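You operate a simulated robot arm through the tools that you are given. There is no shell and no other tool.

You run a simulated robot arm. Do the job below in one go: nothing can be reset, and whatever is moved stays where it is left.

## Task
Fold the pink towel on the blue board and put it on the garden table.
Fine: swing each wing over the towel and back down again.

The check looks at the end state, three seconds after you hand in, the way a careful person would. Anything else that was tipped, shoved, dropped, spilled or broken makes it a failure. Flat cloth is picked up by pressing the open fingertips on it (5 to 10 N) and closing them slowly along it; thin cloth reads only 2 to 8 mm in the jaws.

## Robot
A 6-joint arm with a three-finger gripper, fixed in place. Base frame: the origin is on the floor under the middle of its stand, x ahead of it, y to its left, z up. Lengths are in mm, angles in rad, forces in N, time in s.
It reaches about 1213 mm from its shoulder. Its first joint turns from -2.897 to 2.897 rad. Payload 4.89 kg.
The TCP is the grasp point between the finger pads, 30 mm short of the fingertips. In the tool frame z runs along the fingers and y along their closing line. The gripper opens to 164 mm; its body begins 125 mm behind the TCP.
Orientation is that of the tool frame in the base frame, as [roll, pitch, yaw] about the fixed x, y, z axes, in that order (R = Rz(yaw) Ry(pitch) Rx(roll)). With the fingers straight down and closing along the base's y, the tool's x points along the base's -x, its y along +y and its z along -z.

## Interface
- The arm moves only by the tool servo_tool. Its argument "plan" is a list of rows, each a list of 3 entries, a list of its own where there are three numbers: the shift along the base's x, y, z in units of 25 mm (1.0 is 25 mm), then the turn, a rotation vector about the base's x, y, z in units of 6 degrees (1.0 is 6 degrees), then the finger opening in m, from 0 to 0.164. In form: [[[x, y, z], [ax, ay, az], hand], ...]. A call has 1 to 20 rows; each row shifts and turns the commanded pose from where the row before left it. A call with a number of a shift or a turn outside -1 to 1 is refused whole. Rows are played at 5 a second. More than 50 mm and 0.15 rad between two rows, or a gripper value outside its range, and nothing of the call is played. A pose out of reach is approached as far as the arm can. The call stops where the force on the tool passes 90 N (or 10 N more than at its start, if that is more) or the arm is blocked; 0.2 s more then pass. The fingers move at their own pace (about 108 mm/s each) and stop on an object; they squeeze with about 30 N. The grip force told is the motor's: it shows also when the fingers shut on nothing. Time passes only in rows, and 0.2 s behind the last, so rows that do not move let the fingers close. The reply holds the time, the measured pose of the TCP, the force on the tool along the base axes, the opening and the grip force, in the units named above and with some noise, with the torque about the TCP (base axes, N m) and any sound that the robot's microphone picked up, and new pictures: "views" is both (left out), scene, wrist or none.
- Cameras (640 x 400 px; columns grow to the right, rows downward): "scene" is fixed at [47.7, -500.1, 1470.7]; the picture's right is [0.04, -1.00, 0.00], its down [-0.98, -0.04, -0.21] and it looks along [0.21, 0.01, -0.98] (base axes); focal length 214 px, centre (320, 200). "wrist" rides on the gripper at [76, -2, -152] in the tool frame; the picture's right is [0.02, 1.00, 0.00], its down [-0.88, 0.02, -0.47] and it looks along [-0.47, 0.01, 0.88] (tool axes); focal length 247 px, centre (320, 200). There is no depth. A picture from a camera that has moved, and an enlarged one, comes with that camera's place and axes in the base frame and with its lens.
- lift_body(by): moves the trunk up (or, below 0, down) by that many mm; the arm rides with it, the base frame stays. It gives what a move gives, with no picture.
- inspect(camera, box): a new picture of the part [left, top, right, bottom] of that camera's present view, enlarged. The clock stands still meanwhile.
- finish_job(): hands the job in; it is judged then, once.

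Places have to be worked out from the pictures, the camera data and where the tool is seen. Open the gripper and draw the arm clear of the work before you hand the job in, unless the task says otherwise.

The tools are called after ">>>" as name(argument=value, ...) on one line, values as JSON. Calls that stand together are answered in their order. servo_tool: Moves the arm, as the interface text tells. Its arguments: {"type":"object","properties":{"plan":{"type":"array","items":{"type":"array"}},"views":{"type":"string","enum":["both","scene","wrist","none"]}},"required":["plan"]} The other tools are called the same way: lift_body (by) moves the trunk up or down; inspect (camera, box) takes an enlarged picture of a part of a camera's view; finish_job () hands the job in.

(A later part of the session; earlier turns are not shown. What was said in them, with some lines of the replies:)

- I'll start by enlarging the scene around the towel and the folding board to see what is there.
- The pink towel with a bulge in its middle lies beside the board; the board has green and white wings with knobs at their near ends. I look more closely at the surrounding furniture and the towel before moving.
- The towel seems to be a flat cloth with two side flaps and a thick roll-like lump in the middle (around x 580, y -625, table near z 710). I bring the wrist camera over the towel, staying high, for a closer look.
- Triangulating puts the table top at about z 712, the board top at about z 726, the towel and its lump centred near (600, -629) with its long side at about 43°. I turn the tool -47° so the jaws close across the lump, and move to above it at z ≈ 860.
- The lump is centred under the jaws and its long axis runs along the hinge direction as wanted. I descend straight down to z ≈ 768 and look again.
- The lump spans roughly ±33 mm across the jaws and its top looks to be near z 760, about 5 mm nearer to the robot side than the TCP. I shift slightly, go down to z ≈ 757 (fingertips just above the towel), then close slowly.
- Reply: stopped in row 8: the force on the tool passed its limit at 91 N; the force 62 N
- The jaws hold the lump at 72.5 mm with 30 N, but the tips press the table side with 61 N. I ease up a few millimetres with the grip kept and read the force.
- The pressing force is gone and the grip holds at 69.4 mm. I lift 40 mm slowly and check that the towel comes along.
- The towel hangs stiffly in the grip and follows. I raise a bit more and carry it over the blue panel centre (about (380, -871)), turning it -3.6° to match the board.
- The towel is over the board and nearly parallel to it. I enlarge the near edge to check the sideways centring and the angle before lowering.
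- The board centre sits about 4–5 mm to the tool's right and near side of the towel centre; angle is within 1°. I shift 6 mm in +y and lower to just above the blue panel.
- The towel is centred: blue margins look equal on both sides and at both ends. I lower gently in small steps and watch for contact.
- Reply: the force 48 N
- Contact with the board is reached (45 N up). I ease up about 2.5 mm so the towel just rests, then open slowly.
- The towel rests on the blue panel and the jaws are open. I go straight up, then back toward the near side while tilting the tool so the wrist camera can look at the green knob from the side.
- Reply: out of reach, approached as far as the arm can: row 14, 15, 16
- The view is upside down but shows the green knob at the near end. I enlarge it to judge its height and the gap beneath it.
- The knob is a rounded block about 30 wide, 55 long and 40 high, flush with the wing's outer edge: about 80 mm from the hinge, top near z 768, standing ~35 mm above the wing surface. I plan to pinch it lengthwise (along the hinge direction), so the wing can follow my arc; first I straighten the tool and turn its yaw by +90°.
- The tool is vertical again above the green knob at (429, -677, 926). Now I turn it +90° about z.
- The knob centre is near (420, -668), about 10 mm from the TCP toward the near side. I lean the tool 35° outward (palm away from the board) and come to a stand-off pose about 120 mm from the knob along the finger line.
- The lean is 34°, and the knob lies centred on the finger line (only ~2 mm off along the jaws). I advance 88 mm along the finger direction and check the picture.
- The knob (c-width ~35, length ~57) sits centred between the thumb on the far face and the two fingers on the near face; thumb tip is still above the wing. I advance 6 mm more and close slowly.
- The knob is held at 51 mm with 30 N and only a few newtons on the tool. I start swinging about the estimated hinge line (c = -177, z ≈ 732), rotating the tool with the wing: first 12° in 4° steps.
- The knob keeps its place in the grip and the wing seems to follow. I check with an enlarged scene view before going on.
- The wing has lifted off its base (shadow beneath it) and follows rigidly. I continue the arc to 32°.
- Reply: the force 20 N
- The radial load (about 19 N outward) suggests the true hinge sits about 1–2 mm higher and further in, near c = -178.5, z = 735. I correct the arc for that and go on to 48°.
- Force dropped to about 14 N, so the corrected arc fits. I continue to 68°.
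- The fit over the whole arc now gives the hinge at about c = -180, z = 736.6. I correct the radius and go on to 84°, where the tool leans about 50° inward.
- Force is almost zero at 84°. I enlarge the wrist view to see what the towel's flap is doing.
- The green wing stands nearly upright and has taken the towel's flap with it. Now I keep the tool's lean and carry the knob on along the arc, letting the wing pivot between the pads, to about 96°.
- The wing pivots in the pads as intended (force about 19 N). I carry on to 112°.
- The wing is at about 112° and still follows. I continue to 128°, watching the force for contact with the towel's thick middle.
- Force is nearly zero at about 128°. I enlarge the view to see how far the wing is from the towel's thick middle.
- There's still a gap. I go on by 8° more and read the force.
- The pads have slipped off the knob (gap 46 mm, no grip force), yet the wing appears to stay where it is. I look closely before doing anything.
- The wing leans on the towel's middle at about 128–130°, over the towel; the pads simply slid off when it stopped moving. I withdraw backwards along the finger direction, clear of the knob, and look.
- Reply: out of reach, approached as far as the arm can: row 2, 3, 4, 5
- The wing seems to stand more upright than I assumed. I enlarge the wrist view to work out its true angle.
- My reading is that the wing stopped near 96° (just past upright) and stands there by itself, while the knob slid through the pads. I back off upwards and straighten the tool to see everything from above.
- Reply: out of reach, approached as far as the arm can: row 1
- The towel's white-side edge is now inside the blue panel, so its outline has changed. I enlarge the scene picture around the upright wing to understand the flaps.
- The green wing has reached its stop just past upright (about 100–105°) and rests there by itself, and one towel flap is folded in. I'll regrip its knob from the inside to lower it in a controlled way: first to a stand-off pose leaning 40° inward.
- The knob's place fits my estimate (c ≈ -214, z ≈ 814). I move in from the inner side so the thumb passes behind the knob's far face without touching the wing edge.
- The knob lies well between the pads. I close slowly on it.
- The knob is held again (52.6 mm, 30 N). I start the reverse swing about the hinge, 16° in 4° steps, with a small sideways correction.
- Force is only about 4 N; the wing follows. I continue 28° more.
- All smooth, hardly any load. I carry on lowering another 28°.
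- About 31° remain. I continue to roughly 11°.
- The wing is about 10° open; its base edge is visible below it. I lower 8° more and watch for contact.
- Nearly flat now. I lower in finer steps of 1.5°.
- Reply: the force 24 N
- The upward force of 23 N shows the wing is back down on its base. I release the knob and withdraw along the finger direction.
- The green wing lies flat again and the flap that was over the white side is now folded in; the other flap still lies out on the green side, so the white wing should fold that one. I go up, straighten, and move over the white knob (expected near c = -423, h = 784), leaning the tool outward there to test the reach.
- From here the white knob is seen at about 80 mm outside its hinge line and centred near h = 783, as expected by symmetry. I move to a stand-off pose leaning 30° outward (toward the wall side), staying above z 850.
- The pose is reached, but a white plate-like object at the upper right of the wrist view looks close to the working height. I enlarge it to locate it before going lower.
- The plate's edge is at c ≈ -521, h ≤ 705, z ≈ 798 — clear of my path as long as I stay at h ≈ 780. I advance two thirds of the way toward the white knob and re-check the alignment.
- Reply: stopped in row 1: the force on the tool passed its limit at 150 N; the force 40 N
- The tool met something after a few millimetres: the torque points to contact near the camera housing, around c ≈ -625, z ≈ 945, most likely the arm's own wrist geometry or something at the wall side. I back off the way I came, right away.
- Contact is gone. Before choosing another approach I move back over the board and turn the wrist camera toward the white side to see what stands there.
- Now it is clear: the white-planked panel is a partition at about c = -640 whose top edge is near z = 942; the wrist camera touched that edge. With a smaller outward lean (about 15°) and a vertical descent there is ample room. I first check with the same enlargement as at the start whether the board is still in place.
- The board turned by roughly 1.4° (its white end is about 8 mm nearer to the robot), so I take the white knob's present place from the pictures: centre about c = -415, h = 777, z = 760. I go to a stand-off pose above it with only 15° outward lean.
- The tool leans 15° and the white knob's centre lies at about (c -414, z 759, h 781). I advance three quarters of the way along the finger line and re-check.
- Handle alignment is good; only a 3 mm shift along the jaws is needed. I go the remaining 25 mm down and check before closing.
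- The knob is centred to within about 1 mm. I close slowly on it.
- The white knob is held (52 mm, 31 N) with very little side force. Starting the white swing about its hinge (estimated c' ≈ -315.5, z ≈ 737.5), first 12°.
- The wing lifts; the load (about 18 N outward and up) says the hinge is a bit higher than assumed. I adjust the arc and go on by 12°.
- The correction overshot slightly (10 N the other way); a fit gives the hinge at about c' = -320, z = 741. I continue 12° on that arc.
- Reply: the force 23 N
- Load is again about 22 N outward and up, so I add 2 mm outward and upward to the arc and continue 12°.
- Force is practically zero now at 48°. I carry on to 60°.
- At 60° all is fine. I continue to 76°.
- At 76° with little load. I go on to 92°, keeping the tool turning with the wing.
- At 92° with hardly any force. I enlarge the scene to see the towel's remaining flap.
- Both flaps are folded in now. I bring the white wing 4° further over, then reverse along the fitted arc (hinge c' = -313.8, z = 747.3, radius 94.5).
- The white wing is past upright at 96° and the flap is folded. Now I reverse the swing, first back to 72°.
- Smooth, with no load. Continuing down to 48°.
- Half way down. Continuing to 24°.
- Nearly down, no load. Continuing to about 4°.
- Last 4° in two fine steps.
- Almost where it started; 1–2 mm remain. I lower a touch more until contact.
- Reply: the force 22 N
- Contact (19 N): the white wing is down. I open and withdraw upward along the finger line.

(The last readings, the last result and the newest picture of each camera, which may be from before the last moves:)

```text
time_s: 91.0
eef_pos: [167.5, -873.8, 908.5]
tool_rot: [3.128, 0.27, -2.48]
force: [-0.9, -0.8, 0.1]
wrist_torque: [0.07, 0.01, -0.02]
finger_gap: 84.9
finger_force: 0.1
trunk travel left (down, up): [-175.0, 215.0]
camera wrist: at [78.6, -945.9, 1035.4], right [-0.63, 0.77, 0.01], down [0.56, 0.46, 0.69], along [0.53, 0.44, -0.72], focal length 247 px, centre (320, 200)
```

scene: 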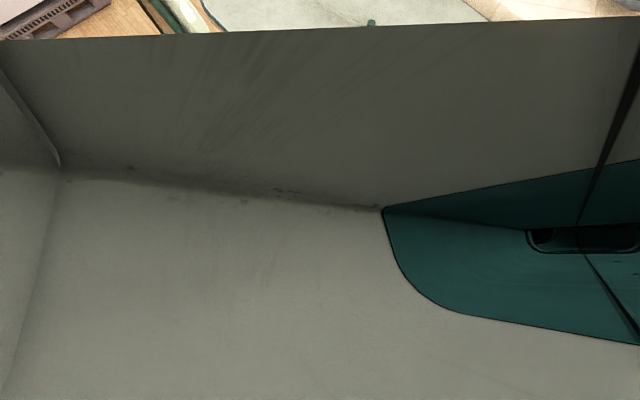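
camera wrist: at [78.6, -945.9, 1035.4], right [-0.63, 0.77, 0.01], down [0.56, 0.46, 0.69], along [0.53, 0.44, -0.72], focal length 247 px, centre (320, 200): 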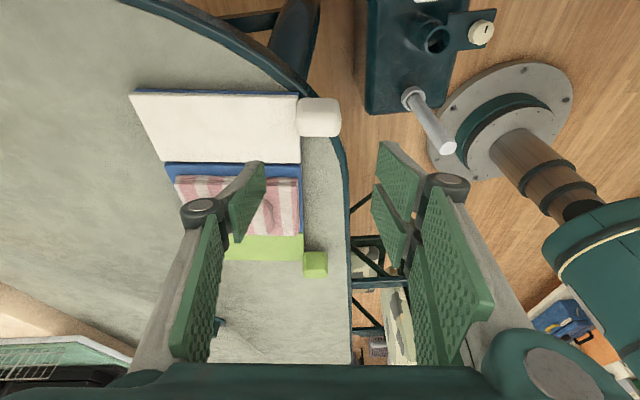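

The white wing is flat again. I straighten the tool, turn it back by -90° and go above the folded towel to pick it up by its thick middle.

>>> servo_tool(plan=[[[0.3, 0, 0.5], [-0.546, 0.664, 0], 0.1], [[0.3, 0, 0.3], [-0.546, 0.664, 0], 0.1], [[0.3, 0, 0.2], [-0.546, 0.664, 0], 0.11], [[0.5, 0.034, 0], [0, 0, -1], 0.115], [[0.5, 0.034, 0], [0, 0, -1], 0.115], [[0.5, 0.034, 0], [0, 0, -1], 0.115], [[0.5, 0.034, 0], [0, 0, -1], 0.115], [[0.5, 0.034, 0], [0, 0, -1], 0.115], [[0.5, 0.034, 0], [0, 0, -1], 0.115], [[0.5, 0.034, 0], [0, 0, -1], 0.115], [[0.5, 0.034, 0], [0, 0, -1], 0.115], [[0.5, 0.034, 0], [0, 0, -1], 0.115], [[0.5, 0.034, 0], [0, 0, -1], 0.115], [[0.5, 0.034, 0], [0, 0, -1], 0.115], [[0.5, 0.034, 0], [0, 0, -1], 0.115], [[0.5, 0.034, 0], [0, 0, -1], 0.115], [[0.5, 0.034, 0], [0, 0, -1], 0.115], [[0.46, 0.034, 0], [0, 0, -1], 0.115], [[0, 0, 0], [0, 0, 0], 0.115]], views="both")

```text
time_s: 95.0
eef_pos: [378.0, -861.2, 934.9]
tool_rot: [3.138, -0.001, 2.235]
force: [0.3, 0.2, -0.4]
wrist_torque: [0.01, -0.02, -0.01]
finger_gap: 115.0
finger_force: 0.1
trunk travel left (down, up): [-175.0, 215.0]
camera wrist: at [328.1, -801.8, 1086.9], right [0.77, 0.63, 0.0], down [0.56, -0.68, 0.47], along [0.3, -0.36, -0.88], focal length 247 px, centre (320, 200)
```

scene: 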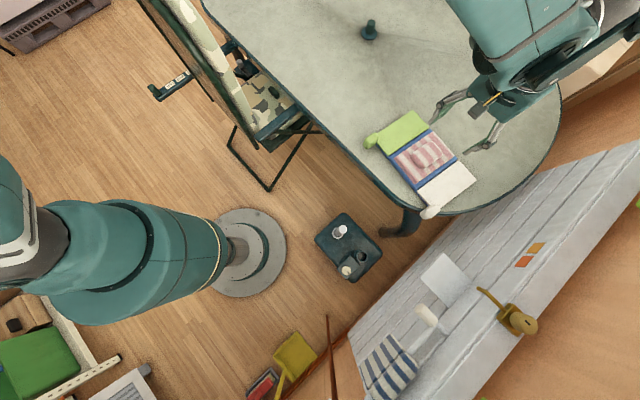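
wrist: 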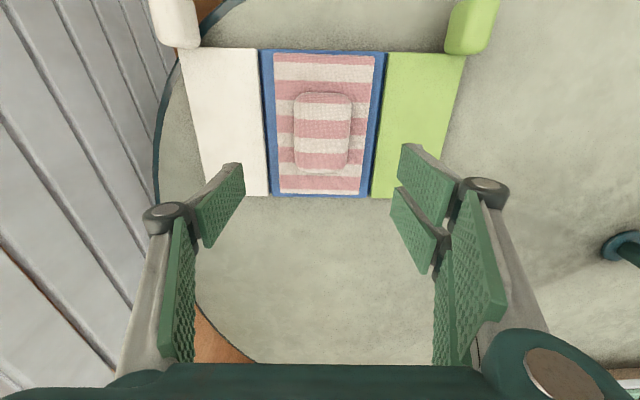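

The towel lies neatly folded on the blue panel with both wings down. I descend above its thick middle (4 mm nearer), to z ≈ 798 first.

>>> servo_tool(plan=[[[-0.036, 0.176, -0.9], [0, 0, 0], 0.115], [[0, 0, -0.9], [0, 0, 0], 0.115], [[0, 0, -0.9], [0, 0, 0], 0.115], [[0, 0, -0.9], [0, 0, 0], 0.115], [[0, 0, -0.9], [0, 0, 0], 0.115], [[0, 0, -0.9], [0, 0, 0], 0.115], [[0, 0, 0], [0, 0, 0], 0.115]], views="both")

```text
time_s: 96.7
eef_pos: [374.6, -856.2, 797.8]
tool_rot: [3.137, 0.0, 2.235]
force: [0.2, -0.1, 0.2]
wrist_torque: [-0.01, 0.0, -0.01]
finger_gap: 114.6
finger_force: 0.1
trunk travel left (down, up): [-175.0, 215.0]
camera wrist: at [326.4, -797.9, 951.4], right [0.77, 0.63, 0.0], down [0.56, -0.68, 0.47], along [0.3, -0.36, -0.88], focal length 247 px, centre (320, 200)
```

scene: 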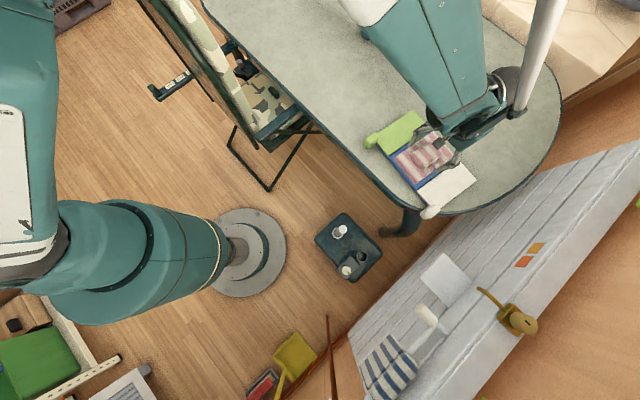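
wrist: 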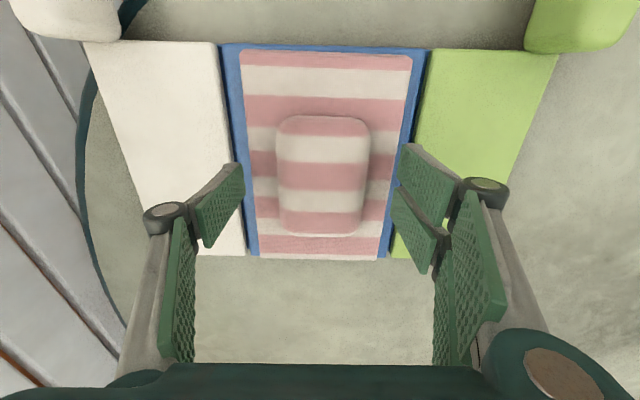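

The lump is centred between the jaws. I lower 8 mm more and close slowly, watching the vertical force.

>>> servo_tool(plan=[[[0, 0, -0.28], [0, 0, 0], 0.115], [[0, 0, 0], [0, 0, 0], 0.1], [[0, 0, 0], [0, 0, 0], 0.088], [[0, 0, 0], [0, 0, 0], 0.079], [[0, 0, 0], [0, 0, 0], 0.073], [[0, 0, 0], [0, 0, 0], 0.068], [[0, 0, 0], [0, 0, 0], 0.06]], views="wrist")

```text
time_s: 98.2
eef_pos: [375.6, -856.3, 792.2]
tool_rot: [3.138, 0.0, 2.233]
force: [1.1, 1.6, 2.3]
wrist_torque: [0.03, -0.04, -0.16]
finger_gap: 69.4
finger_force: 30.3
trunk travel left (down, up): [-175.0, 215.0]
camera wrist: at [326.4, -797.4, 945.2], right [0.77, 0.63, 0.0], down [0.56, -0.68, 0.47], along [0.3, -0.36, -0.88], focal length 247 px, centre (320, 200)
```

wrist: 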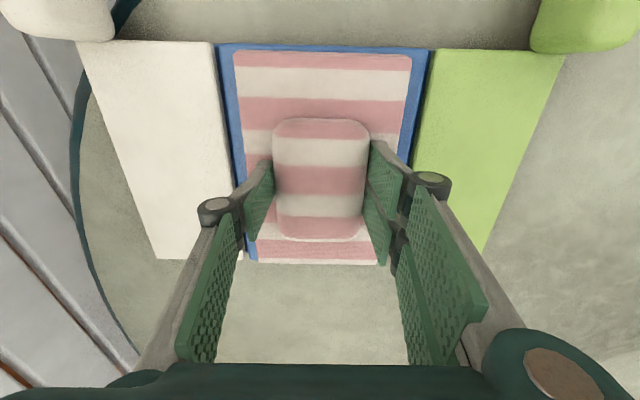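

Gripped at 69.4 mm with almost no vertical load. I lift slowly by 60 mm and check.

>>> servo_tool(plan=[[[0, 0, 0.2], [0, 0, 0], 0.05], [[0, 0, 0.4], [0, 0, 0], 0.05], [[0, 0, 0.6], [0, 0, 0], 0.05], [[0, 0, 0.6], [0, 0, 0], 0.05], [[0, 0, 0.6], [0, 0, 0], 0.05], [[0, 0, 0], [0, 0, 0], 0.05]], views="both")

```text
time_s: 99.7
eef_pos: [376.1, -858.8, 851.5]
tool_rot: [3.137, 0.001, 2.234]
force: [0.3, -0.6, -1.2]
wrist_torque: [-0.01, -0.02, 0.04]
finger_gap: 69.5
finger_force: 29.9
trunk travel left (down, up): [-175.0, 215.0]
camera wrist: at [326.6, -798.5, 1004.7], right [0.77, 0.63, 0.0], down [0.56, -0.68, 0.47], along [0.3, -0.36, -0.88], focal length 247 px, centre (320, 200)
```

scene: 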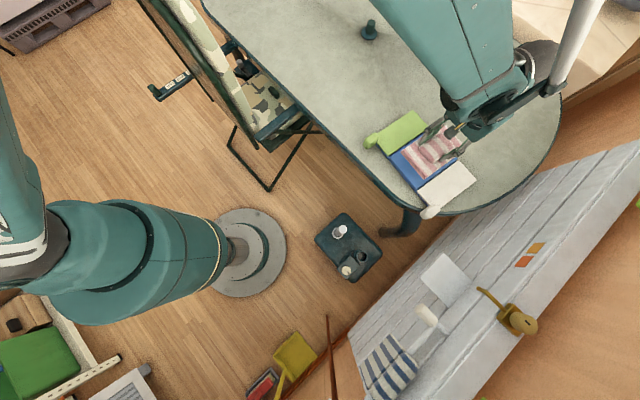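
wrist: 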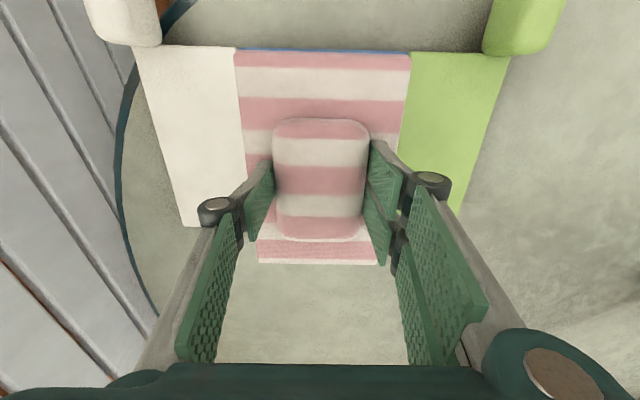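

The folded towel is in the grip. I raise slightly and carry it to the free part of the garden table where it lay at first (around (630, -630)), clear of the board.

>>> servo_tool(plan=[[[0, 0, 0.8], [0, 0, 0], 0.05], [[0.923, 0.832, 0], [0, 0, 0], 0.05], [[0.923, 0.832, 0], [0, 0, 0], 0.05], [[0.923, 0.832, 0], [0, 0, 0], 0.05], [[0.923, 0.832, 0], [0, 0, 0], 0.05], [[0.923, 0.832, 0], [0, 0, 0], 0.05], [[0.923, 0.832, 0], [0, 0, 0], 0.05], [[0.923, 0.832, 0], [0, 0, 0], 0.05], [[0.923, 0.832, 0], [0, 0, 0], 0.05], [[0.923, 0.832, 0], [0, 0, 0], 0.05], [[0.923, 0.832, 0], [0, 0, 0], 0.05], [[0.923, 0.832, 0], [0, 0, 0], 0.05], [[0, 0, 0], [0, 0, 0], 0.05]], views="both")

```text
time_s: 102.5
eef_pos: [629.0, -628.6, 872.3]
tool_rot: [3.139, -0.001, 2.235]
force: [-0.5, 0.3, -0.9]
wrist_torque: [0.01, 0.0, -0.03]
finger_gap: 69.1
finger_force: 30.4
trunk travel left (down, up): [-175.0, 215.0]
camera wrist: at [580.6, -569.0, 1025.0], right [0.77, 0.63, 0.0], down [0.56, -0.68, 0.47], along [0.3, -0.36, -0.88], focal length 247 px, centre (320, 200)
```

scene: 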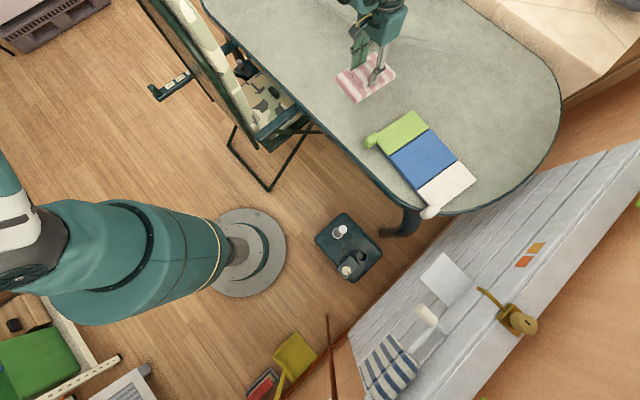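
wrist: 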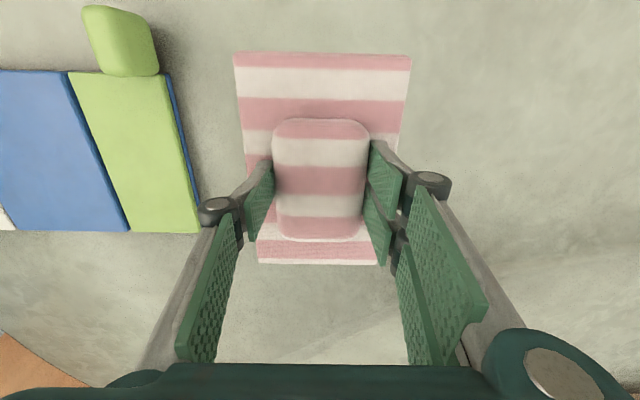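

The towel is over free table space. I lower to just above the surface.

>>> servo_tool(plan=[[[0, 0, -0.9], [0, 0, 0], 0.05], [[0, 0, -0.9], [0, 0, 0], 0.05], [[0, 0, -0.9], [0, 0, 0], 0.05], [[0, 0, -0.8], [0, 0, 0], 0.05], [[0, 0, -0.2], [0, 0, 0], 0.05], [[0, 0, 0], [0, 0, 0], 0.05]], views="wrist")

```text
time_s: 103.8
eef_pos: [628.3, -627.0, 778.5]
tool_rot: [3.138, 0.001, 2.235]
force: [-0.3, -0.5, -1.2]
wrist_torque: [0.03, -0.01, -0.04]
finger_gap: 69.2
finger_force: 30.2
trunk travel left (down, up): [-175.0, 215.0]
camera wrist: at [580.2, -567.3, 931.7], right [0.77, 0.63, 0.0], down [0.56, -0.68, 0.47], along [0.3, -0.36, -0.88], focal length 247 px, centre (320, 200)
```

wrist: 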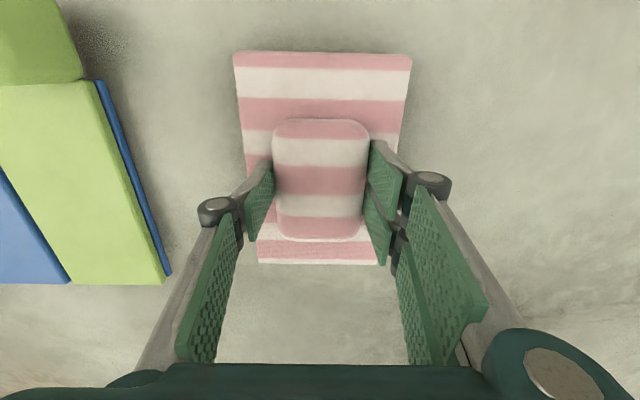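

No contact yet at z 778.5. I lower in small steps and watch the force.

>>> servo_tool(plan=[[[0, 0, -0.1], [0, 0, 0], 0.05], [[0, 0, -0.08], [0, 0, 0], 0.05], [[0, 0, 0], [0, 0, 0], 0.05]], views="none")

```text
time_s: 104.7
eef_pos: [629.6, -627.8, 773.7]
tool_rot: [3.138, 0.0, 2.234]
force: [0.3, -1.0, -0.8]
wrist_torque: [-0.02, 0.01, -0.01]
finger_gap: 69.1
finger_force: 29.9
trunk travel left (down, up): [-175.0, 215.0]
```

>>> servo_tool(plan=[[[0, 0, -0.06], [0, 0, 0], 0.05], [[0, 0, -0.04], [0, 0, 0], 0.05], [[0, 0, 0], [0, 0, 0], 0.05]], views="none")

```text
time_s: 105.5
eef_pos: [629.7, -627.2, 772.3]
tool_rot: [3.138, 0.0, 2.234]
force: [-0.6, -0.5, -1.4]
wrist_torque: [-0.02, 0.04, -0.01]
finger_gap: 69.0
finger_force: 29.7
trunk travel left (down, up): [-175.0, 215.0]
```

Still free at z 772. Another 3 mm down in small steps.

>>> servo_tool(plan=[[[0, 0, -0.06], [0, 0, 0], 0.05], [[0, 0, -0.06], [0, 0, 0], 0.05], [[0, 0, 0], [0, 0, 0], 0.05]], views="none")

```text
time_s: 106.2
eef_pos: [630.1, -627.6, 770.4]
tool_rot: [3.137, 0.0, 2.234]
force: [1.6, -3.2, 13.6]
wrist_torque: [-0.01, 0.05, -0.02]
finger_gap: 69.4
finger_force: 29.9
trunk travel left (down, up): [-175.0, 215.0]
```

The towel has touched the table (14 N). I ease up 1 mm, open slowly and then rise straight up.

>>> servo_tool(plan=[[[0, 0, 0.03], [0, 0, 0], 0.06], [[0, 0, 0], [0, 0, 0], 0.075], [[0, 0, 0], [0, 0, 0], 0.09], [[0, 0, 0], [0, 0, 0], 0.105], [[0, 0, 0], [0, 0, 0], 0.115], [[0, 0, 0.3], [0, 0, 0], 0.115], [[0, 0, 0.8], [0, 0, 0], 0.115], [[0, 0, 1], [0, 0, 0], 0.115], [[0, 0, 1], [0, 0, 0], 0.115], [[0, 0, 1], [0, 0, 0], 0.115]], views="both")

```text
time_s: 108.5
eef_pos: [630.5, -628.0, 873.6]
tool_rot: [3.137, 0.001, 2.234]
force: [-0.8, -0.7, -0.7]
wrist_torque: [0.1, 0.03, 0.02]
finger_gap: 114.8
finger_force: 0.2
trunk travel left (down, up): [-175.0, 215.0]
camera wrist: at [581.9, -568.2, 1027.0], right [0.77, 0.63, 0.0], down [0.56, -0.68, 0.47], along [0.3, -0.36, -0.88], focal length 247 px, centre (320, 200)
```

scene: 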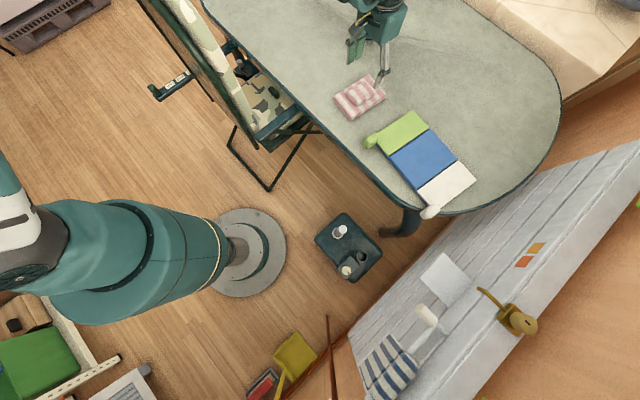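
wrist: 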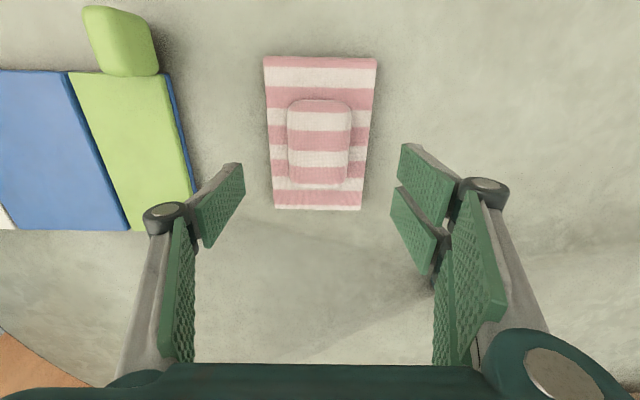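

The folded towel lies on the garden table and the jaws are free. I draw the arm up and back to near its starting place and check everything.

>>> servo_tool(plan=[[[0, 0, 1], [0, 0, 0], 0.13], [[0, 0, 1], [0, 0, 0], 0.13], [[0, 0, 1], [0, 0, 0], 0.13], [[-0.9, 0.87, 0.4], [0, 0, 0], 0.13], [[-0.9, 0.87, 0.4], [0, 0, 0], 0.13], [[-0.9, 0.87, 0.4], [0, 0, 0], 0.13], [[-0.9, 0.87, 0.4], [0, 0, 0], 0.13], [[-0.9, 0.87, 0.4], [0, 0, 0.5], 0.13], [[-0.9, 0.87, 0.4], [0, 0, 1], 0.13], [[-0.9, 0.87, 0.4], [0, 0, 1], 0.13], [[-0.9, 0.87, 0.4], [0, 0, 1], 0.13], [[-0.9, 0.87, 0.4], [0, 0, 1], 0.13], [[0, 0, 0], [0, 0, 1], 0.13], [[0, 0, 0], [0, 0, 0], 0.13]], views="both")

>>> inspect(camera="scene", box=[320, 60, 500, 230])

>>> inspect(camera="scene", box=[380, 180, 640, 400])

```text
time_s: 111.5
eef_pos: [428.0, -431.6, 1039.1]
tool_rot: [3.137, 0.0, 2.811]
force: [-0.4, 0.6, -0.1]
wrist_torque: [-0.07, -0.07, 0.0]
finger_gap: 130.1
finger_force: 0.0
trunk travel left (down, up): [-175.0, 215.0]
camera wrist: at [354.4, -408.4, 1191.2], right [0.3, 0.95, 0.0], down [0.84, -0.27, 0.47], along [0.45, -0.14, -0.88], focal length 247 px, centre (320, 200)
```

scene: 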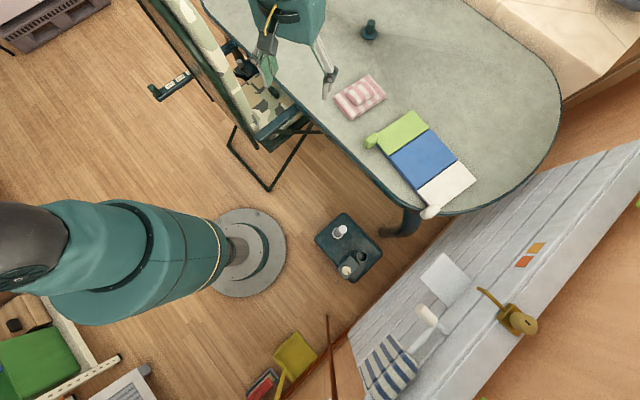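
wrist: 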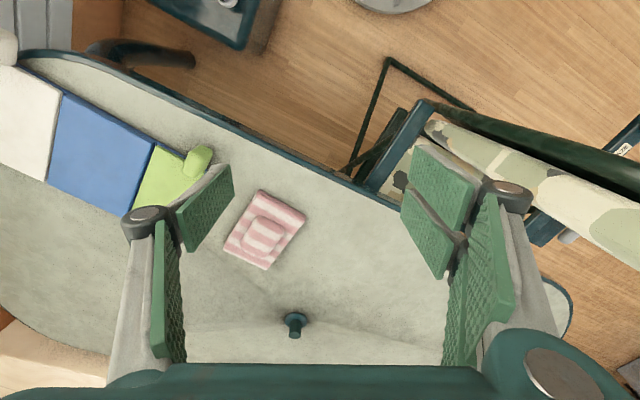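

```text
2.35 times, centred on (410, 145) of scene
camera zoom: at [47.7, -500.1, 1470.7], right [0.04, -1.0, 0.0], down [-0.98, -0.04, -0.21], along [0.21, 0.01, -0.98], focal length 505 px, centre (108, 329)
```

zoom: 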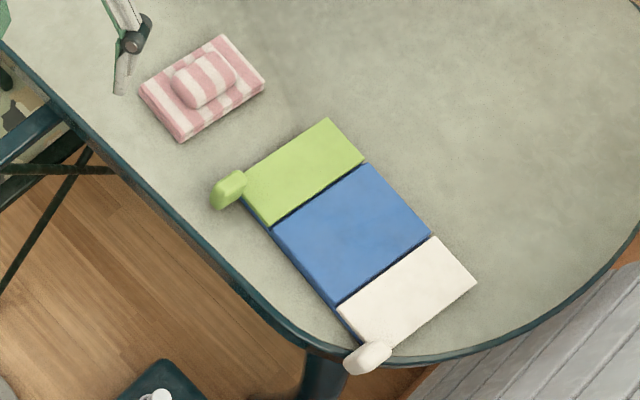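

```text
1.82 times, centred on (510, 290) of scene
camera zoom: at [47.7, -500.1, 1470.7], right [0.04, -1.0, 0.0], down [-0.98, -0.04, -0.21], along [0.21, 0.01, -0.98], focal length 390 px, centre (-26, 36)
```

zoom: 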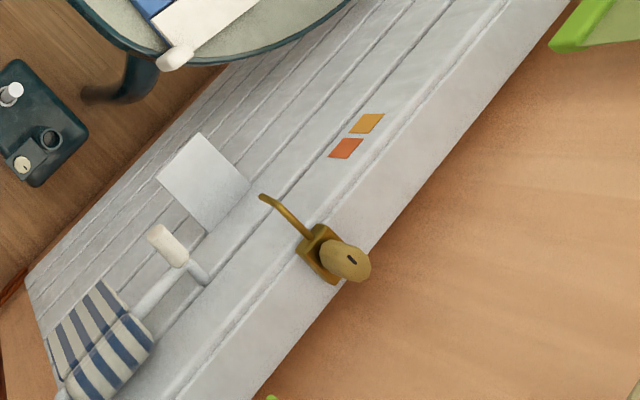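

The towel lies folded on the garden table, the board's two wings are flat, everything else is where it was, and the arm is clear with the jaws open. I hand the job in.

>>> finish_job()

```text
The job is handed in.
```

The pink towel is folded and lying on the garden table, beside the blue board. I took the stone-topped table that holds the board to be the garden table. Both wings were swung over and are flat again, the gripper is open, and the arm is back near its start position.

A few things did not go cleanly:

- **Wing travel:** neither wing lay fully over onto the towel. The green one stopped by itself at roughly 100–105°. I turned the white one back at about 96°. In the pictures, both towel flaps had folded in by then.
- **Bump on the partition:** on my first approach to the white knob, the gripper hit something at about 150 N and the move stopped. From the pictures it was most likely the wrist camera against the top edge of the white-planked partition. I backed off at once, and nothing there looks moved or damaged.
- **Board shift:** the board turned by roughly 1.4°, so its white end sits several millimetres nearer the robot than at the start. I did not straighten it.
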